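You operate a simulated robot arm through the tools that you are given. There is no shell and no other tool. Be economical: measure what you need, move in short steps, check, and stop when the job is done.

You are at the controls of a simulated robot arm. One attempt, no reset.

JOB
Put the label bundle from the top of the black-legged table on top of the blue tape roll on the top of the black-legged table.

It is judged by the outcome, as a careful person would: the job done as asked, and still so three seconds after it is handed in. It fails if anything else is knocked over, pushed out of place, dropped, spilled or broken.

ROBOT AND FRAMES
A 7-joint arm with a two-finger parallel gripper, fixed in place. Base frame: the origin is at the foot of the arm, x ahead of it, y to its left, z up; the work surface is at about z = 0. Lengths are in mm, angles in rad, forces in N, time in s.
With the tool pointing down near the work surface it reaches from about 240 to 620 mm from the base axis. Its first joint turns from -1.152 to 1.152 rad. Payload 2.6 kg.
The tool frame sits at the grasp point between the pads (the TCP): z along the fingers, y along the line on which they close. The tips reach 30 mm beyond it. The gripper opens to 94 mm. The fingers are 28 mm wide and 10 mm thick; the gripper's body (50 by 96 mm) begins 55 mm behind the TCP.
Orientation is that of the tool frame in the base frame, as [roll, pitch, yaw] about the fixed x, y, z axes, in that order (R = Rz(yaw) Ry(pitch) Rx(roll)). With the fingers straight down and closing along the base's y, the tool's x points along the base's -x, its y along +y and its z along -z.

CONTROLS
- The arm moves only by the tool send_rows. Its argument "targets" is a list of rows, each an object of numbers (a shift or turn left out is 0, a gripper value left out holds the last): "gripper": the gripper command, from -1 (shut) to 1 (fully open), values between in proportion; "tx", "ty", "tz": the shift along the base's x, y, z in mm; "wx", "wy", "wz": the turn, a rotation vector about the base's x, y, z in rad. In form: [{"gripper": .., "tx": .., "ty": .., "tz": .., "wx": .., "wy": .., "wz": ..}, ...]. A call has 1 to 10 rows; each row shifts and turns the commanded pose from where the row before left it. Rows are played at 5 a second. More than 50 mm and 0.15 rad between two rows, or a gripper value outside its range, and nothing of the call is played. Where a pose cannot be reached the arm comes as near as it can. A force on the tool above 40 N (or 10 N above the force at the start of the call, whichever is more), or a blocked arm, ends the call early, and 0.2 s more pass. Each finger travels about 72 mm/s and halts on what it meets, pressing with about 38 N; the grip force reading is that of the motor and also rises with nothing between the fingers. The clock runs only during rows and for 0.2 s after the last one: add rows that do not move to give the fingers time. It gives the time, the measured TCP pose, the force on the tool (base axes), the opening and the grip force at its end, in the units of the frame above (readings bear some noise), and new pictures: "show" is both (left out), scene, wrist or none.
- Cameras (640 x 400 px; columns grow to the right, rows downward): "scene" is fixed at [38.4, 439.1, 557.5]; the picture's right is [-0.72, -0.70, 0.00], its down [-0.43, 0.44, -0.79] and it looks along [0.55, -0.56, -0.62] (base axes); focal length 348 px, centre (320, 200). "wrist" rides on the gripper at [-37, 0, -58] in the tool frame; the picture's right is [0.00, -1.00, 0.00], its down [0.97, 0.00, -0.24] and it looks along [0.24, 0.00, 0.97] (tool axes); focal length 218 px, centre (320, 200).
- locate(camera, pixels): for up to 12 pixels [column, row] of the newest picture of that camera ("zoom" is the newest enlarged one), the place [x, y, z] in the base frame of the surface seen there, good to about 2 mm. No time passes.
- zoom(camera, box): a new picture of the part [left, top, right, bottom] of that camera's present view, enlarged. No time passes.
- finish_job(): hands the job in; it is judged then, once.

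Keep the steps short. Do not move on a guess: measure, check each grasp and each placing, and mend mistakes. In all there are 60 turns and 120 pictures (those below and enlarged ones count). Leave the gripper open and the arm clear of the work at the hand-in unless told otherwise, and finish with a single line.

The tools are called after "Emit:" as a command line: name --argument value ..., lists and objects as JSON in quotes. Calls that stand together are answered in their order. send_rows: Moves the arm, as the interface text tells. Its arguments: {"type":"object","properties":{"targets":{"type":"array"},"show":{"type":"string","enum":["both","scene","wrist","none"]}},"required":["targets"]} The other tools are called the same way: locate (camera, pixels) gives the place of the surface under pixels of a picture; zoom (camera, box) takes an enlarged picture of a part of a camera's view; finish_job () hands the job in.

At the start:

```text
time_s: 0.0
ee_pos: [340.1, 165.0, 300.7]
tcp_rot: [3.138, 0.0, -3.14]
ft_force: [-0.5, -0.2, 0.8]
width: 93.9
gripper_force: 0.1
```

scene: 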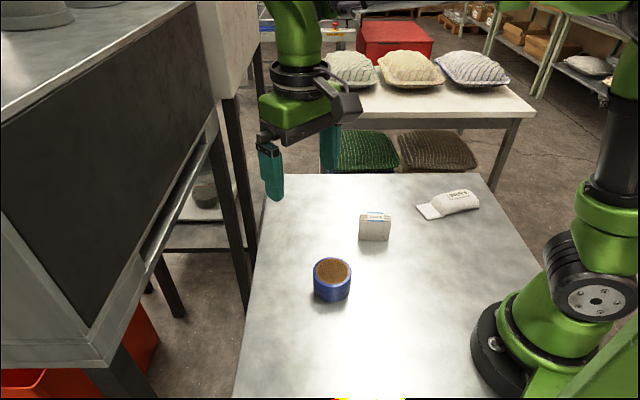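
wrist: 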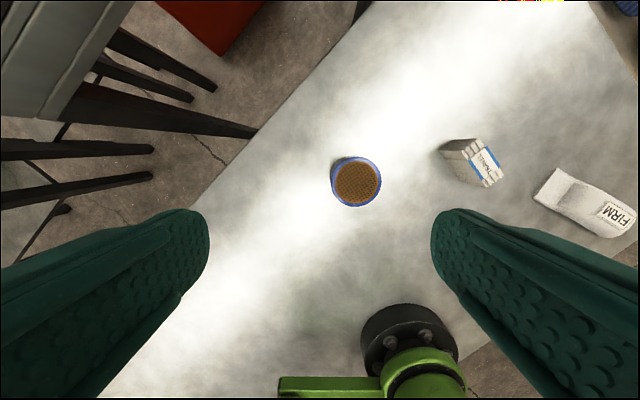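

I see the blue tape roll (scene ~332,279), a small bundle with a blue band (~375,227) and a white bag-like item (~450,204). I'll enlarge to identify them.

Emit:
zoom --camera "scene" --box '[300, 170, 500, 310]'

Emit:
zoom --camera "wrist" --box '[310, 110, 640, 250]'

```text
2.86 times, centred on (400, 240) of scene
```

zoom: 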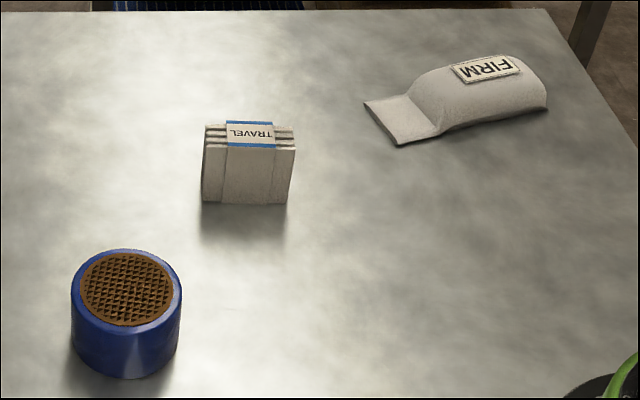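

```text
1.94 times, centred on (475, 180) of wrist
```

zoom: 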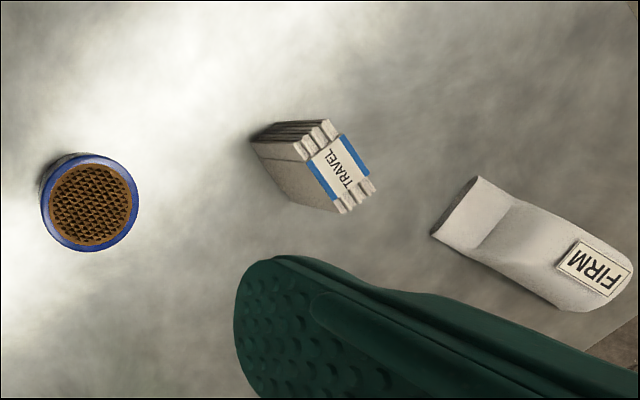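

The banded stack of cards ("TRAVEL") is the label bundle. It is standing on edge. I'll measure its top corners, its base and the roll in the wrist enlargement and the scene.

Emit:
locate --camera "zoom" --pixels '[[304, 155], [333, 125], [342, 208], [374, 185], [338, 168], [256, 142], [278, 190], [90, 160], [90, 247], [45, 205], [135, 205], [90, 205]]'

Emit:
locate --camera "scene" --pixels '[[361, 220], [399, 221], [372, 214], [402, 215], [380, 230], [371, 239], [399, 239], [333, 271], [333, 259], [333, 297], [345, 250], [440, 205]]'

```text
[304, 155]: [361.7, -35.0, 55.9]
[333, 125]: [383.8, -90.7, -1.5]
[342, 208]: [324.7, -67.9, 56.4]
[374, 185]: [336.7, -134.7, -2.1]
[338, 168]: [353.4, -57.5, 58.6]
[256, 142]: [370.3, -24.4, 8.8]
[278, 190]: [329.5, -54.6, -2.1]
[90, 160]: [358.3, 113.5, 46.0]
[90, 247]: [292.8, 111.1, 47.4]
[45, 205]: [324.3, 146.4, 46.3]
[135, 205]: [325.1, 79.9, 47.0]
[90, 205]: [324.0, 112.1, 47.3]
```

```text
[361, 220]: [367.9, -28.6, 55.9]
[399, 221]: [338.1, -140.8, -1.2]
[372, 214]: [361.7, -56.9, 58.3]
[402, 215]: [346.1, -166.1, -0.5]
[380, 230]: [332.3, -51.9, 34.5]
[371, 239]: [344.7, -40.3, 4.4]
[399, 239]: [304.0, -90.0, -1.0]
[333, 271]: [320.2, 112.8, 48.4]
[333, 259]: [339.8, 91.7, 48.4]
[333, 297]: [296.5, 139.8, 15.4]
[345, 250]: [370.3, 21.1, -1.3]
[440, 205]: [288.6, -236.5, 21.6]
```

The roll is centred near (325, 113), with its top at 47 and a radius of about 33. I need the bundle's edges more exactly, so I'll zoom in tighter.

Emit:
zoom --camera "scene" --box '[345, 200, 409, 250]'

```text
8.00 times, centred on (377, 225) of scene
```

zoom: 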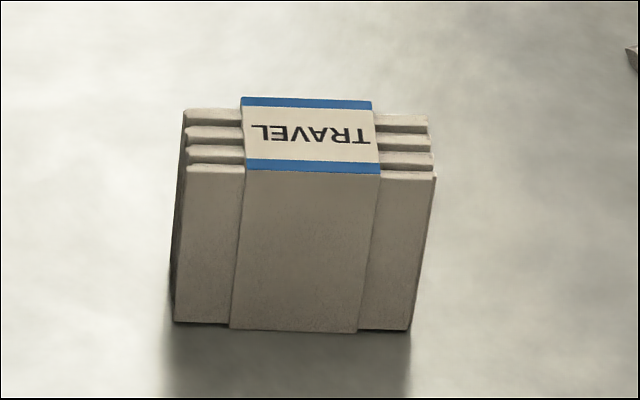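

Emit:
locate --camera "zoom" --pixels '[[195, 112], [192, 170], [425, 120], [428, 176], [245, 102], [248, 166], [368, 103], [374, 170], [310, 135], [180, 316], [400, 325], [300, 320]]'

```text
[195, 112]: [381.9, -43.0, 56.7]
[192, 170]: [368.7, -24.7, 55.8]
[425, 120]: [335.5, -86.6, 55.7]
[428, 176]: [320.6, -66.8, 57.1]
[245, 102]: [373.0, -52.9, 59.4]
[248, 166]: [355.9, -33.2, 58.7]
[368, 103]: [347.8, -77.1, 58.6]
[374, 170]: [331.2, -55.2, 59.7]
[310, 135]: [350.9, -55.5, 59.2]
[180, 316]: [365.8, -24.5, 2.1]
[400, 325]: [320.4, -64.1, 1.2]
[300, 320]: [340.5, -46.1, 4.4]
```

The bundle is centred at (351, -55), with its top at 59. Its long axis lies at about 42° and it is about 28 mm thick. I'll move above it with the gripper turned +0.733 rad so the fingers close across the thickness.

Emit:
send_rows --targets '[{"gripper": 1, "tx": 1.8, "ty": -36.7, "tz": -20, "wz": 0.1222}, {"tx": 1.8, "ty": -36.7, "tz": -20, "wz": 0.1222}, {"tx": 1.8, "ty": -36.7, "tz": -20, "wz": 0.1222}, {"tx": 1.8, "ty": -36.7, "tz": -20, "wz": 0.1222}, {"tx": 1.8, "ty": -36.7, "tz": -20, "wz": 0.1222}, {"tx": 1.8, "ty": -36.7, "tz": -20, "wz": 0.1222}, {}, {}]'

```text
time_s: 1.8
ee_pos: [353.0, -56.7, 180.9]
tcp_rot: [3.138, 0.0, -2.406]
ft_force: [-0.1, -0.4, -0.6]
width: 93.7
gripper_force: 0.1
```

scene: 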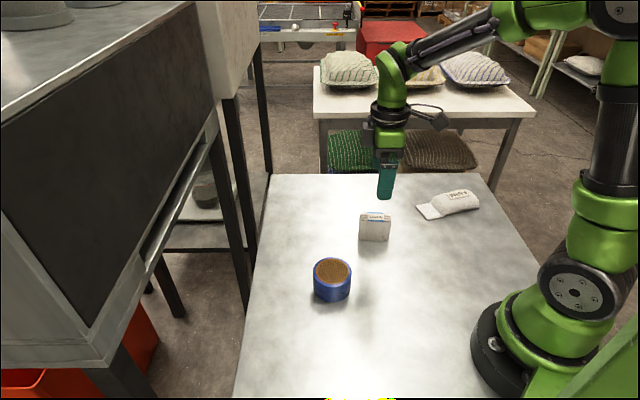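
wrist: 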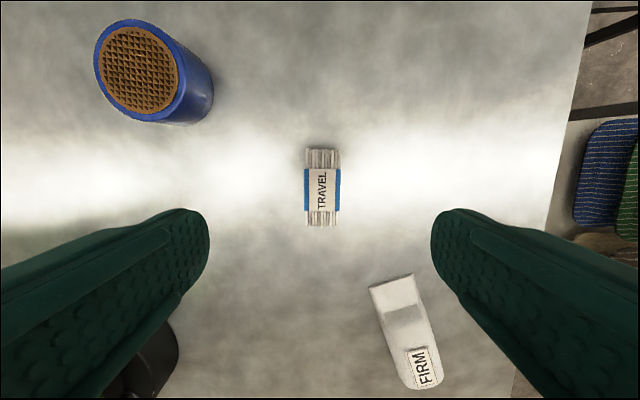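

The bundle is square to the fingers and centred between them (wrist 322,190). I'll check its position from this view.

Emit:
locate --camera "wrist" --pixels '[[322, 190], [307, 190], [338, 190], [322, 153], [322, 224], [321, 172], [321, 208]]'

```text
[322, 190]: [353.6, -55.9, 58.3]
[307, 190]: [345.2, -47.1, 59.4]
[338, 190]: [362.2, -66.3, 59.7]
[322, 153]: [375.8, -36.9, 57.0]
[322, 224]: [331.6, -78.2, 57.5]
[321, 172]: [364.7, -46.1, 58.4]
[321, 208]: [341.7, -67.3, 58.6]
```

The centre is about (353, -57), right under the TCP. I'll descend to z≈42, in two stages.

Emit:
send_rows --targets '[{"tz": -30}, {"tz": -30}, {"tz": -20}, {"tz": -15}, {}]' --show "wrist"

Emit:
send_rows --targets '[{"tz": -15}, {"tz": -15}, {"tz": -13}, {}, {}]'

```text
time_s: 3.0
ee_pos: [352.7, -54.2, 87.4]
tcp_rot: [3.137, 0.0, -2.407]
ft_force: [-0.1, 0.9, -0.6]
width: 93.9
gripper_force: 0.0
```

wrist: 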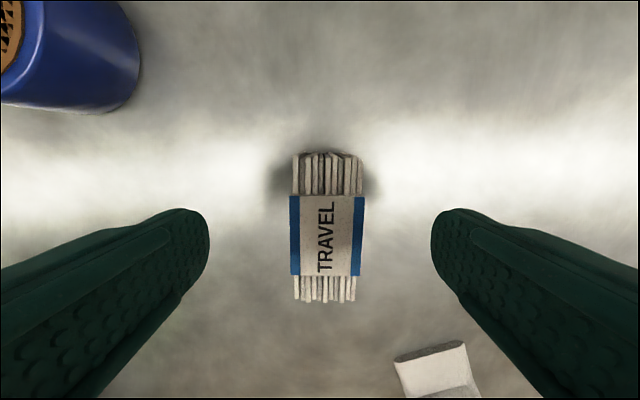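

```text
time_s: 4.2
ee_pos: [349.8, -54.1, 44.3]
tcp_rot: [3.137, 0.0, -2.405]
ft_force: [-0.3, 1.1, 0.5]
width: 94.0
gripper_force: 0.1
```

scene: 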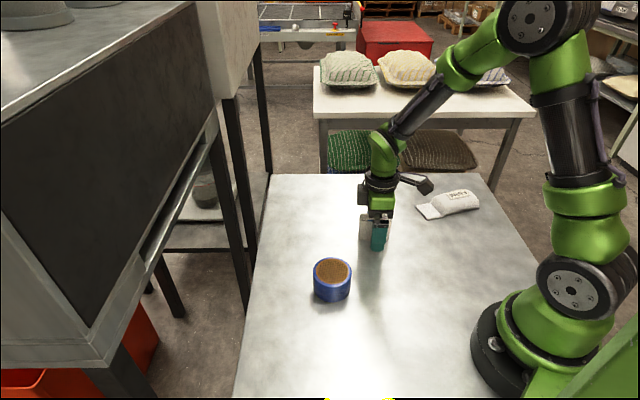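
wrist: 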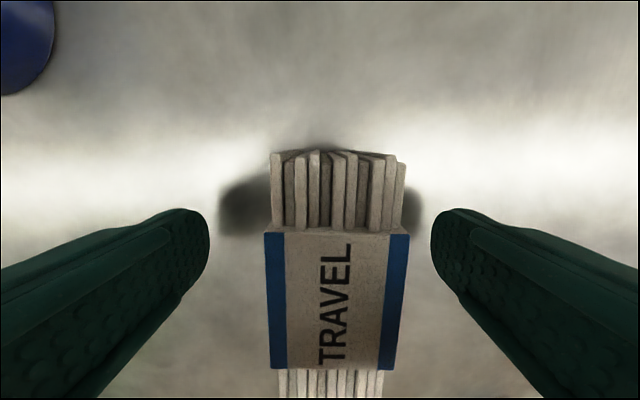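

The bundle sits about 4 mm to the right of the finger centre. I'll correct that, then close gently.

Emit:
send_rows --targets '[{"tx": 2.7, "ty": -3}, {}, {"gripper": 0.2}, {"gripper": -0.1}, {"gripper": -0.3}, {"gripper": -0.5}, {"gripper": -0.6}, {}, {}]'

```text
time_s: 6.2
ee_pos: [352.3, -58.2, 43.5]
tcp_rot: [3.139, -0.001, -2.407]
ft_force: [0.3, 0.4, -0.6]
width: 33.7
gripper_force: 38.1
```

scene: 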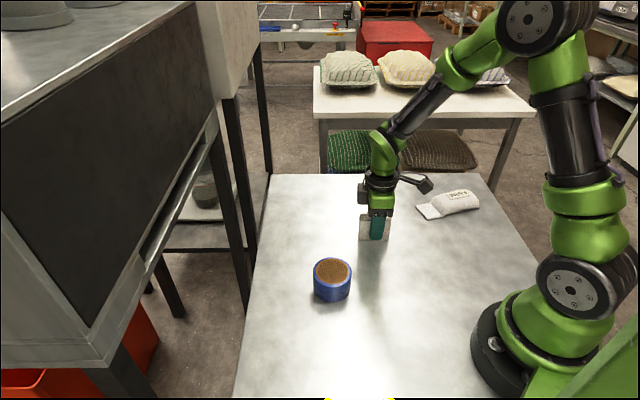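
wrist: 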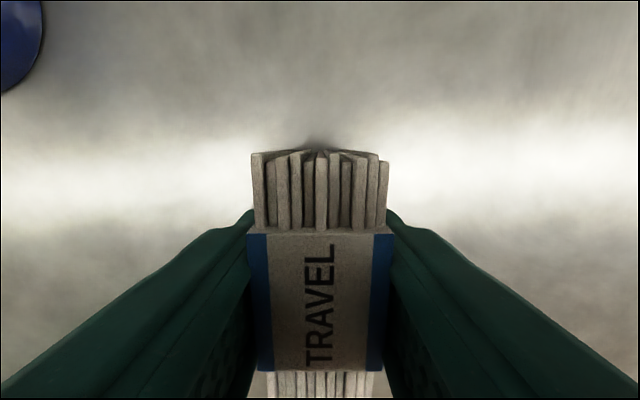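

It is held at 33.7 mm with 38 N. I'll lift straight up 100 mm and check.

Emit:
send_rows --targets '[{"tz": 10}, {"tz": 20}, {"tz": 35}, {"tz": 35}, {}, {}]'

```text
time_s: 7.6
ee_pos: [352.0, -56.8, 143.3]
tcp_rot: [3.14, -0.001, -2.409]
ft_force: [0.2, -1.2, 0.4]
width: 18.4
gripper_force: 0.0
```

scene: 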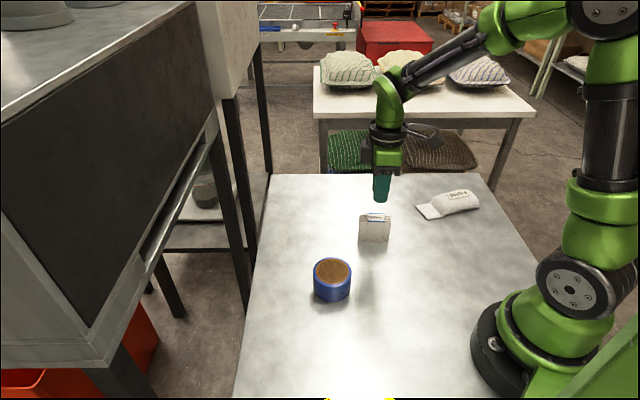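
wrist: 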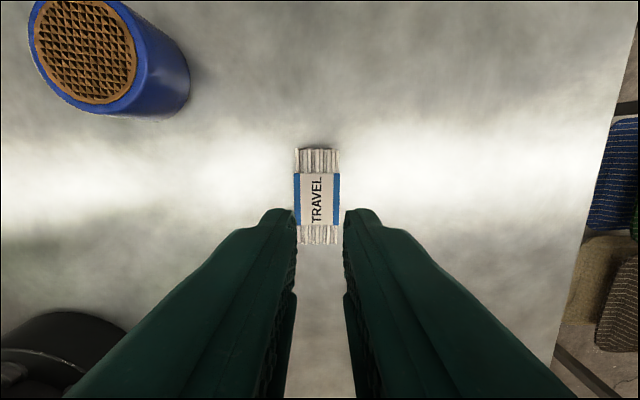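

The bundle slipped out and is still standing at its place. I'll look closely before regrasping.

Emit:
zoom --camera "scene" --box '[345, 200, 409, 250]'

Emit:
zoom --camera "wrist" --box '[240, 130, 400, 260]'

Emit:
locate --camera "wrist" --pixels '[[317, 192], [297, 190], [338, 190], [318, 153], [318, 240]]'

```text
8.00 times, centred on (377, 225) of scene
```

zoom: 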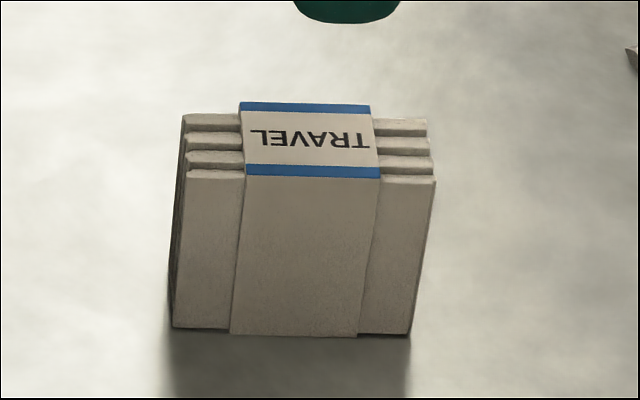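

```text
3.08 times, centred on (320, 195) of wrist
```

zoom: 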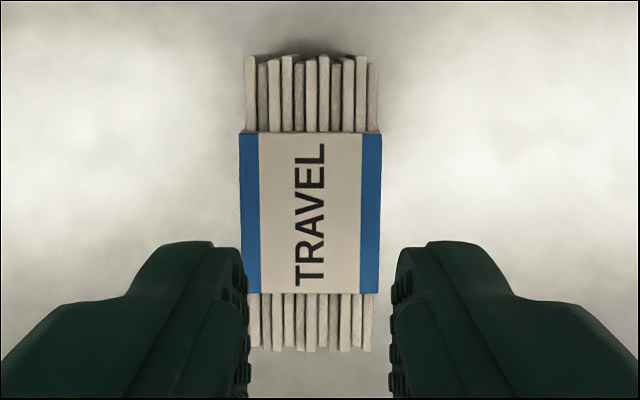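

```text
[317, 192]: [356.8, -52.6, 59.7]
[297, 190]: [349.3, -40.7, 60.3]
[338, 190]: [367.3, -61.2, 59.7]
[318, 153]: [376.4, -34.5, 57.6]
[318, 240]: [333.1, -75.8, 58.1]
```

It is intact and barely moved, now centred at about (354.7, -55). I'll open, descend a little deeper to z≈37, close fully, then lift slowly.

Emit:
send_rows --targets '[{"gripper": 1, "tx": 2, "ty": 1.5}, {}, {}, {"tz": -30}, {"tz": -30}, {"tz": -20}, {"tz": -15}, {"tz": -11}, {}]' --show "wrist"

Emit:
send_rows --targets '[{"gripper": 0.2}, {"gripper": -0.1}, {"gripper": -0.4}, {"gripper": -1}, {}, {}, {}, {}]' --show "wrist"

Emit:
send_rows --targets '[{"tz": 2}, {"tz": 2}, {"tz": 2}, {"tz": 2}, {"tz": 2}, {}]'

```text
time_s: 9.6
ee_pos: [354.8, -55.6, 38.1]
tcp_rot: [3.139, -0.002, -2.407]
ft_force: [-0.5, 1.2, 0.6]
width: 93.8
gripper_force: 0.1
```

wrist: 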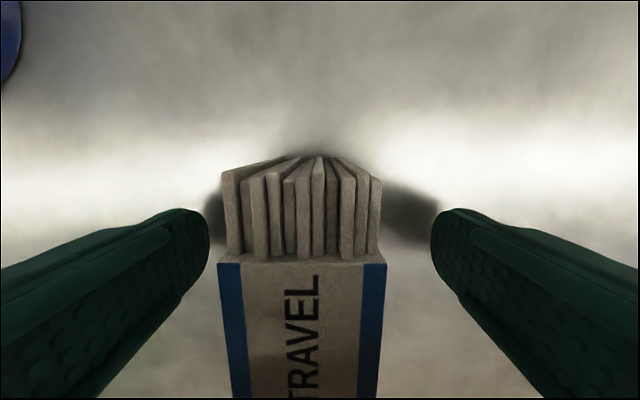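

```text
time_s: 11.4
ee_pos: [355.3, -56.0, 37.5]
tcp_rot: [3.138, -0.001, -2.408]
ft_force: [-0.6, -0.2, 0.2]
width: 33.6
gripper_force: 38.5
```

wrist: 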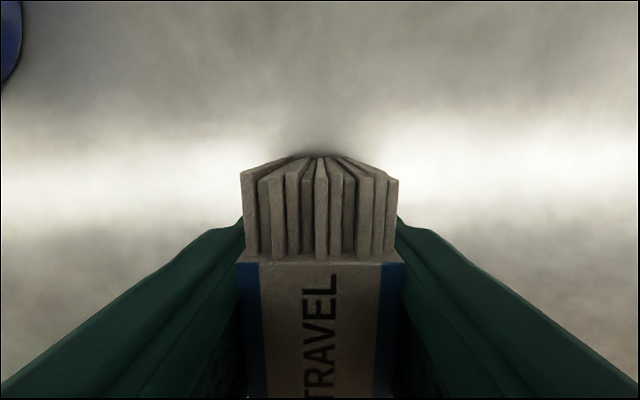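

```text
time_s: 12.8
ee_pos: [354.1, -56.4, 46.4]
tcp_rot: [3.136, -0.001, -2.406]
ft_force: [1.3, 0.0, -0.6]
width: 33.6
gripper_force: 37.7
```

scene: 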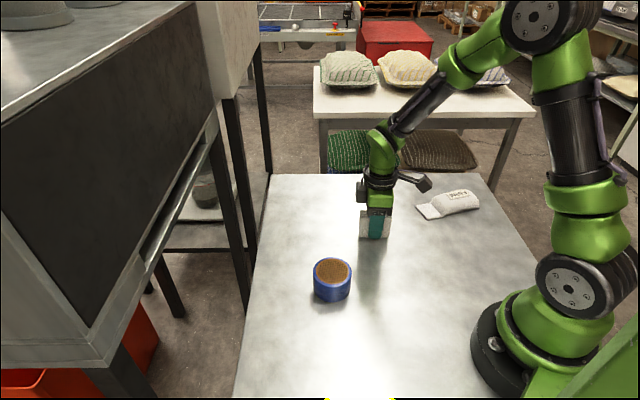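
wrist: 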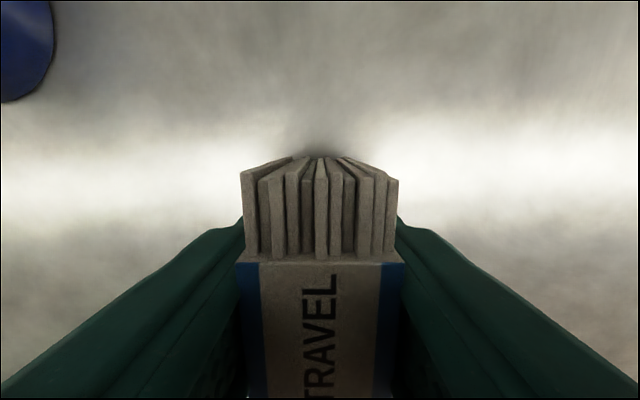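

The bundle kept its place in the wrist view while the TCP rose 9 mm, so it is following. I'll continue lifting gently.

Emit:
send_rows --targets '[{"tz": 3}, {"tz": 4}, {"tz": 5}, {"tz": 6}, {"tz": 6}, {"tz": 6}, {"tz": 6}, {"tz": 5}, {"tz": 3}, {}]'

```text
time_s: 15.0
ee_pos: [355.1, -56.8, 90.5]
tcp_rot: [3.14, 0.0, -2.408]
ft_force: [-0.2, 0.6, -0.6]
width: 33.6
gripper_force: 38.3
```

scene: 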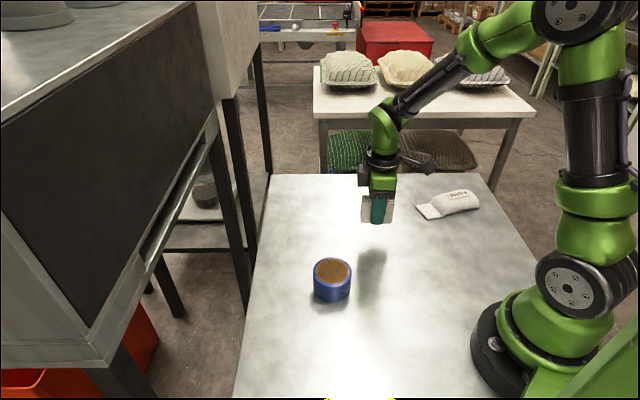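
wrist: 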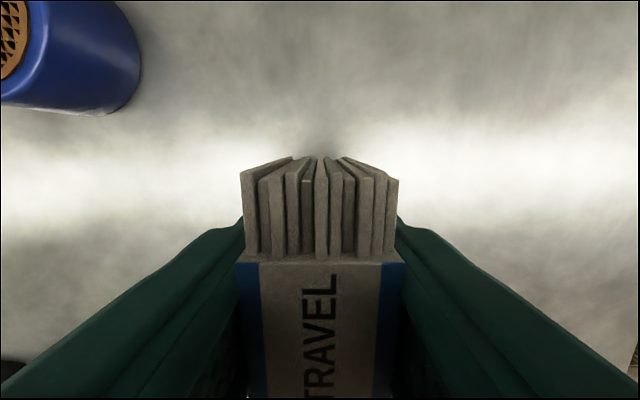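

It is firmly held. I'll lift 30 mm more, then travel gently toward the roll centre (325, 113).

Emit:
send_rows --targets '[{"tz": 4}, {"tz": 6}, {"tz": 7}, {"tz": 7}, {"tz": 6}, {}]' --show "none"

Emit:
send_rows --targets '[{"ty": 4, "tx": -1}, {"ty": 7, "tx": -1}, {"ty": 10, "tx": -2}, {"ty": 12, "tx": -2}, {"ty": 12, "tx": -2}, {"ty": 12, "tx": -2}, {"ty": 12, "tx": -2}, {"ty": 10, "tx": -2}, {"ty": 6, "tx": -1}, {}]' --show "wrist"

Emit:
send_rows --targets '[{"ty": 4, "tx": -1}, {"ty": 7, "tx": -1}, {"ty": 10, "tx": -2}, {"ty": 12, "tx": -2}, {"ty": 12, "tx": -2}, {"ty": 12, "tx": -2}, {"ty": 12, "tx": -2}, {"ty": 10, "tx": -2}, {"ty": 6, "tx": -1}, {}]'

```text
time_s: 16.4
ee_pos: [355.2, -56.7, 121.5]
tcp_rot: [3.138, 0.0, -2.406]
ft_force: [-0.9, 0.1, -0.4]
width: 33.8
gripper_force: 38.3
```

```text
time_s: 18.6
ee_pos: [341.2, 27.8, 119.7]
tcp_rot: [3.138, 0.0, -2.406]
ft_force: [-0.8, 0.2, -0.5]
width: 33.4
gripper_force: 38.2
```

wrist: 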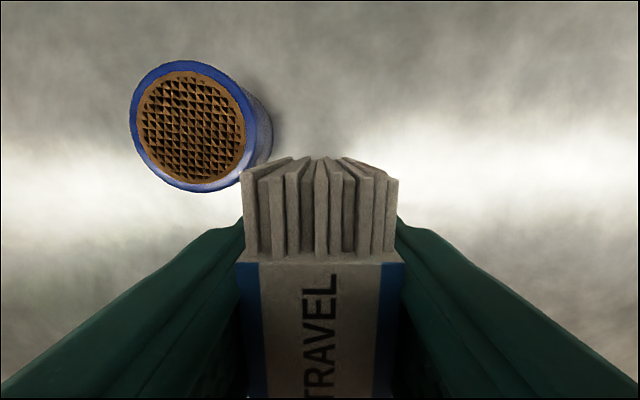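

```text
time_s: 20.8
ee_pos: [324.2, 114.1, 120.4]
tcp_rot: [3.138, 0.001, -2.406]
ft_force: [0.1, 0.0, -0.9]
width: 33.6
gripper_force: 38.2
```

scene: 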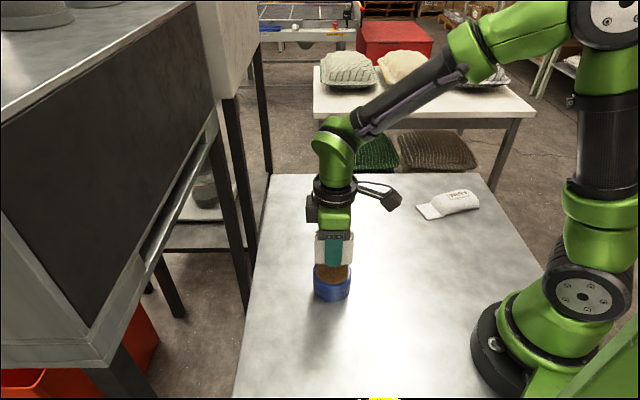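
wrist: 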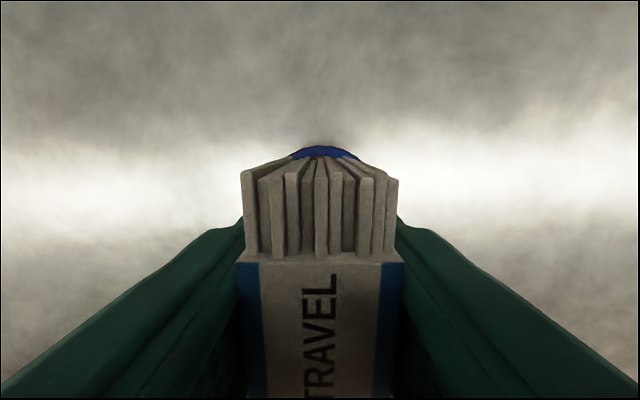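

It is above the roll. I'll check the alignment and bundle bottom in an enlargement.

Emit:
zoom --camera "scene" --box '[293, 225, 373, 305]'

```text
5.00 times, centred on (333, 265) of scene
```

zoom: 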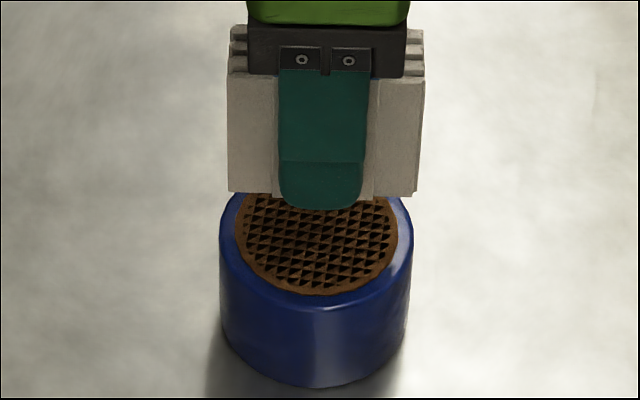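

Emit:
locate --camera "zoom" --pixels '[[232, 187], [414, 190], [250, 187], [400, 190], [237, 240], [395, 240], [316, 292], [316, 240]]'

```text
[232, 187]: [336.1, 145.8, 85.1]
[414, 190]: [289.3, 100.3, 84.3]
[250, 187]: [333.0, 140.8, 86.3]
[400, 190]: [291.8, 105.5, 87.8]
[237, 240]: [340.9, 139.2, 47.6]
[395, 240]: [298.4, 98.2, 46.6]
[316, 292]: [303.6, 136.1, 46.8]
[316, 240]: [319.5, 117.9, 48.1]
```

Bundle bottom is at about z=83, its centre (323, 112) over the roll centre (324, 113.5). I'll lower 31 mm, then creep while watching the force.

Emit:
send_rows --targets '[{"tx": 0.5, "ty": 0.5, "tz": -4}, {"tz": -6}, {"tz": -7}, {"tz": -6}, {"tz": -5}, {"tz": -3}, {}]' --show "scene"

Emit:
zoom --camera "scene" --box '[293, 225, 373, 305]'

```text
time_s: 22.4
ee_pos: [325.2, 112.7, 89.8]
tcp_rot: [3.138, 0.0, -2.405]
ft_force: [0.5, 0.2, -0.6]
width: 33.6
gripper_force: 38.0
```

scene: 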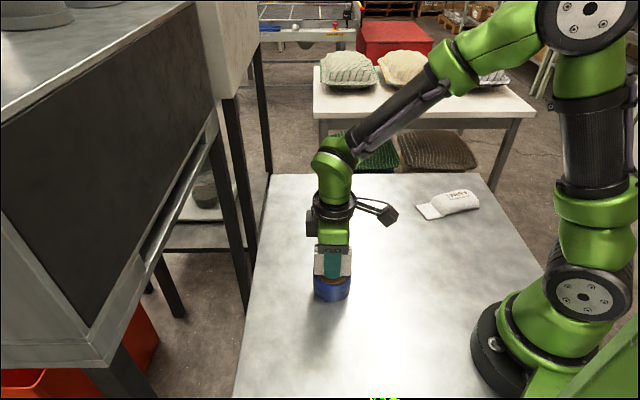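

```text
5.00 times, centred on (333, 265) of scene
```

zoom: 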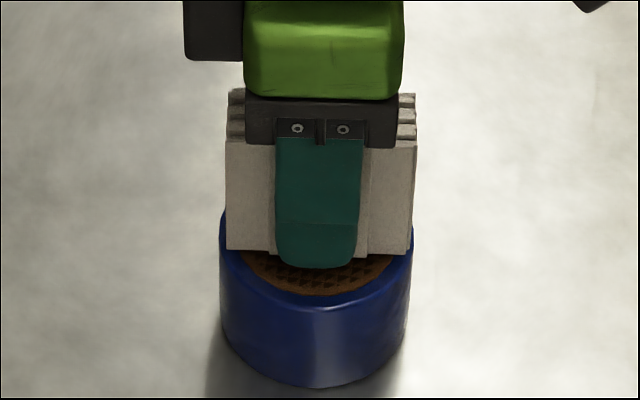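

Well aligned, with a gap of a few mm. I'll creep down 1 mm per row.

Emit:
send_rows --targets '[{"tz": -1}, {"tz": -1}, {"tz": -1}, {}]' --show "none"

Emit:
send_rows --targets '[{"tz": -1}, {}]' --show "none"

```text
time_s: 23.4
ee_pos: [325.6, 113.6, 87.7]
tcp_rot: [3.139, 0.001, -2.407]
ft_force: [0.4, -0.2, 0.6]
width: 33.6
gripper_force: 38.4
```

```text
time_s: 24.0
ee_pos: [325.4, 113.7, 85.9]
tcp_rot: [3.138, 0.0, -2.407]
ft_force: [-0.4, -0.5, -1.0]
width: 33.4
gripper_force: 38.0
```

Emit:
send_rows --targets '[{"tz": -1}, {}]' --show "none"

Emit:
send_rows --targets '[{"tz": -0.7}, {}]' --show "scene"

Emit:
zoom --camera "scene" --box '[293, 225, 373, 305]'

```text
time_s: 24.6
ee_pos: [325.2, 113.8, 86.1]
tcp_rot: [3.137, -0.001, -2.407]
ft_force: [0.1, 0.5, 0.0]
width: 33.6
gripper_force: 37.9
```

```text
time_s: 25.2
ee_pos: [326.3, 112.2, 85.1]
tcp_rot: [3.14, 0.001, -2.407]
ft_force: [-1.3, -1.3, 12.6]
width: 33.7
gripper_force: 38.1
```

scene: 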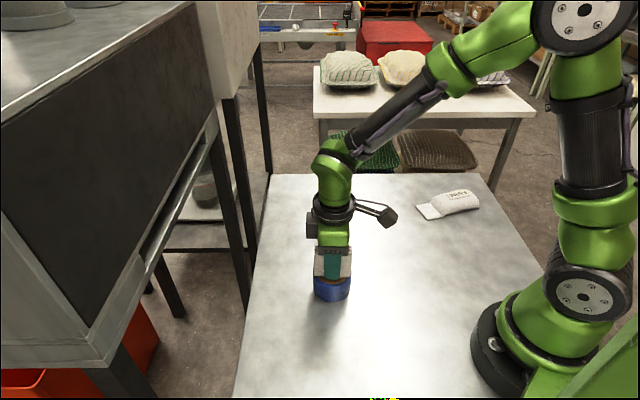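

```text
5.00 times, centred on (333, 265) of scene
```

zoom: 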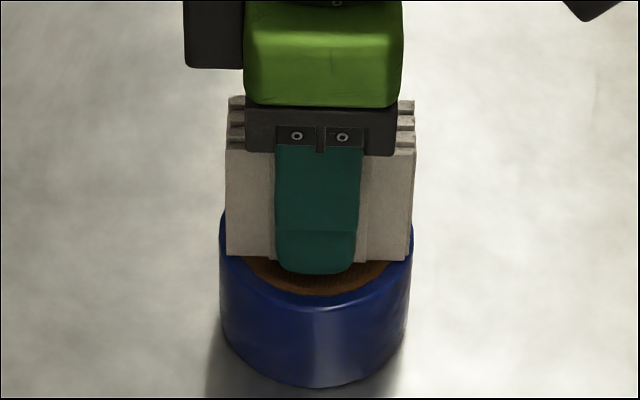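

The force rose to 12.6 N, so the bundle is resting on the roll. I'll open slowly.

Emit:
send_rows --targets '[{"gripper": -0.28}, {"gripper": -0.22}, {"gripper": -0.15}, {"gripper": -0.05}, {"gripper": 0.1}, {"gripper": 0.3}, {"gripper": 0.6}, {"gripper": 1}, {}, {}]'

```text
time_s: 27.4
ee_pos: [323.7, 113.2, 84.7]
tcp_rot: [3.138, 0.001, -2.405]
ft_force: [1.0, 0.8, 0.9]
width: 94.1
gripper_force: 0.1
```

scene: 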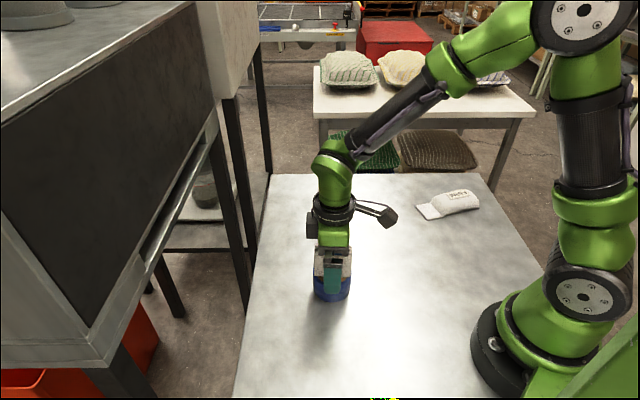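
wrist: 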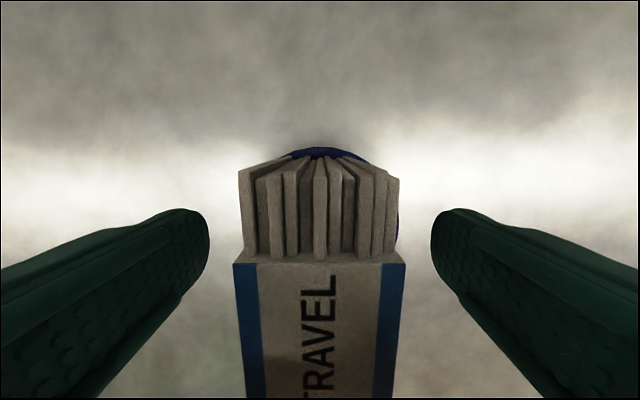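

The fingers are clear on both sides and the bundle stands. I'll retreat straight up.

Emit:
send_rows --targets '[{"tz": 8}, {"tz": 15}, {"tz": 20}, {"tz": 25}, {"tz": 30}, {"tz": 30}, {"tz": 30}, {}, {}]'

Emit:
zoom --camera "scene" --box '[293, 225, 373, 305]'

```text
time_s: 29.4
ee_pos: [326.3, 112.5, 242.1]
tcp_rot: [3.138, -0.001, -2.407]
ft_force: [0.4, -0.3, 0.1]
width: 93.9
gripper_force: 0.1
```

scene: 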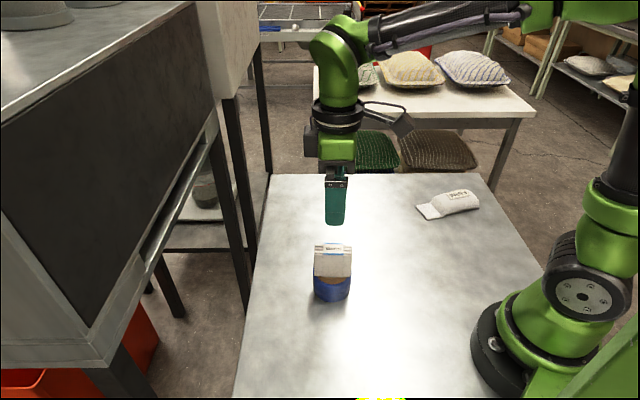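
wrist: 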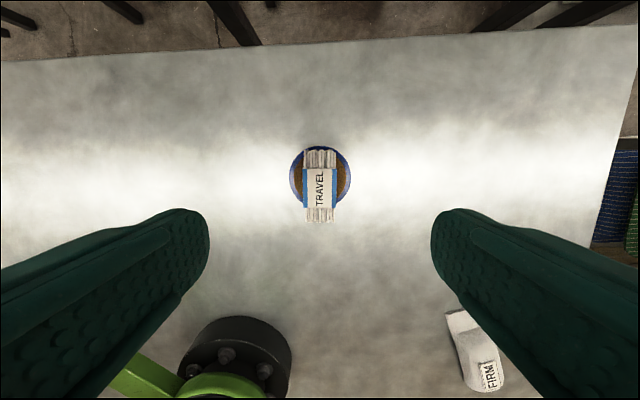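

```text
5.00 times, centred on (333, 265) of scene
```

zoom: 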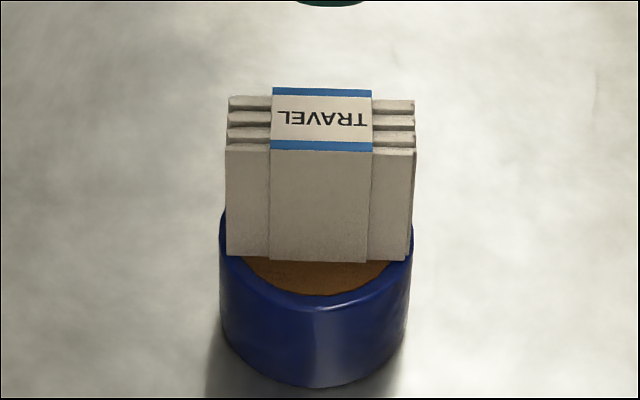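

The bundle stands centred and steady on the roll. The roll and the bag have not moved, and the gripper is open and clear, so I'm handing in.

Emit:
finish_job

```text
The job is handed in.
```

The label bundle is standing upright on top of the blue tape roll; my first grasp slipped, but the second held and nothing else on the table was moved.
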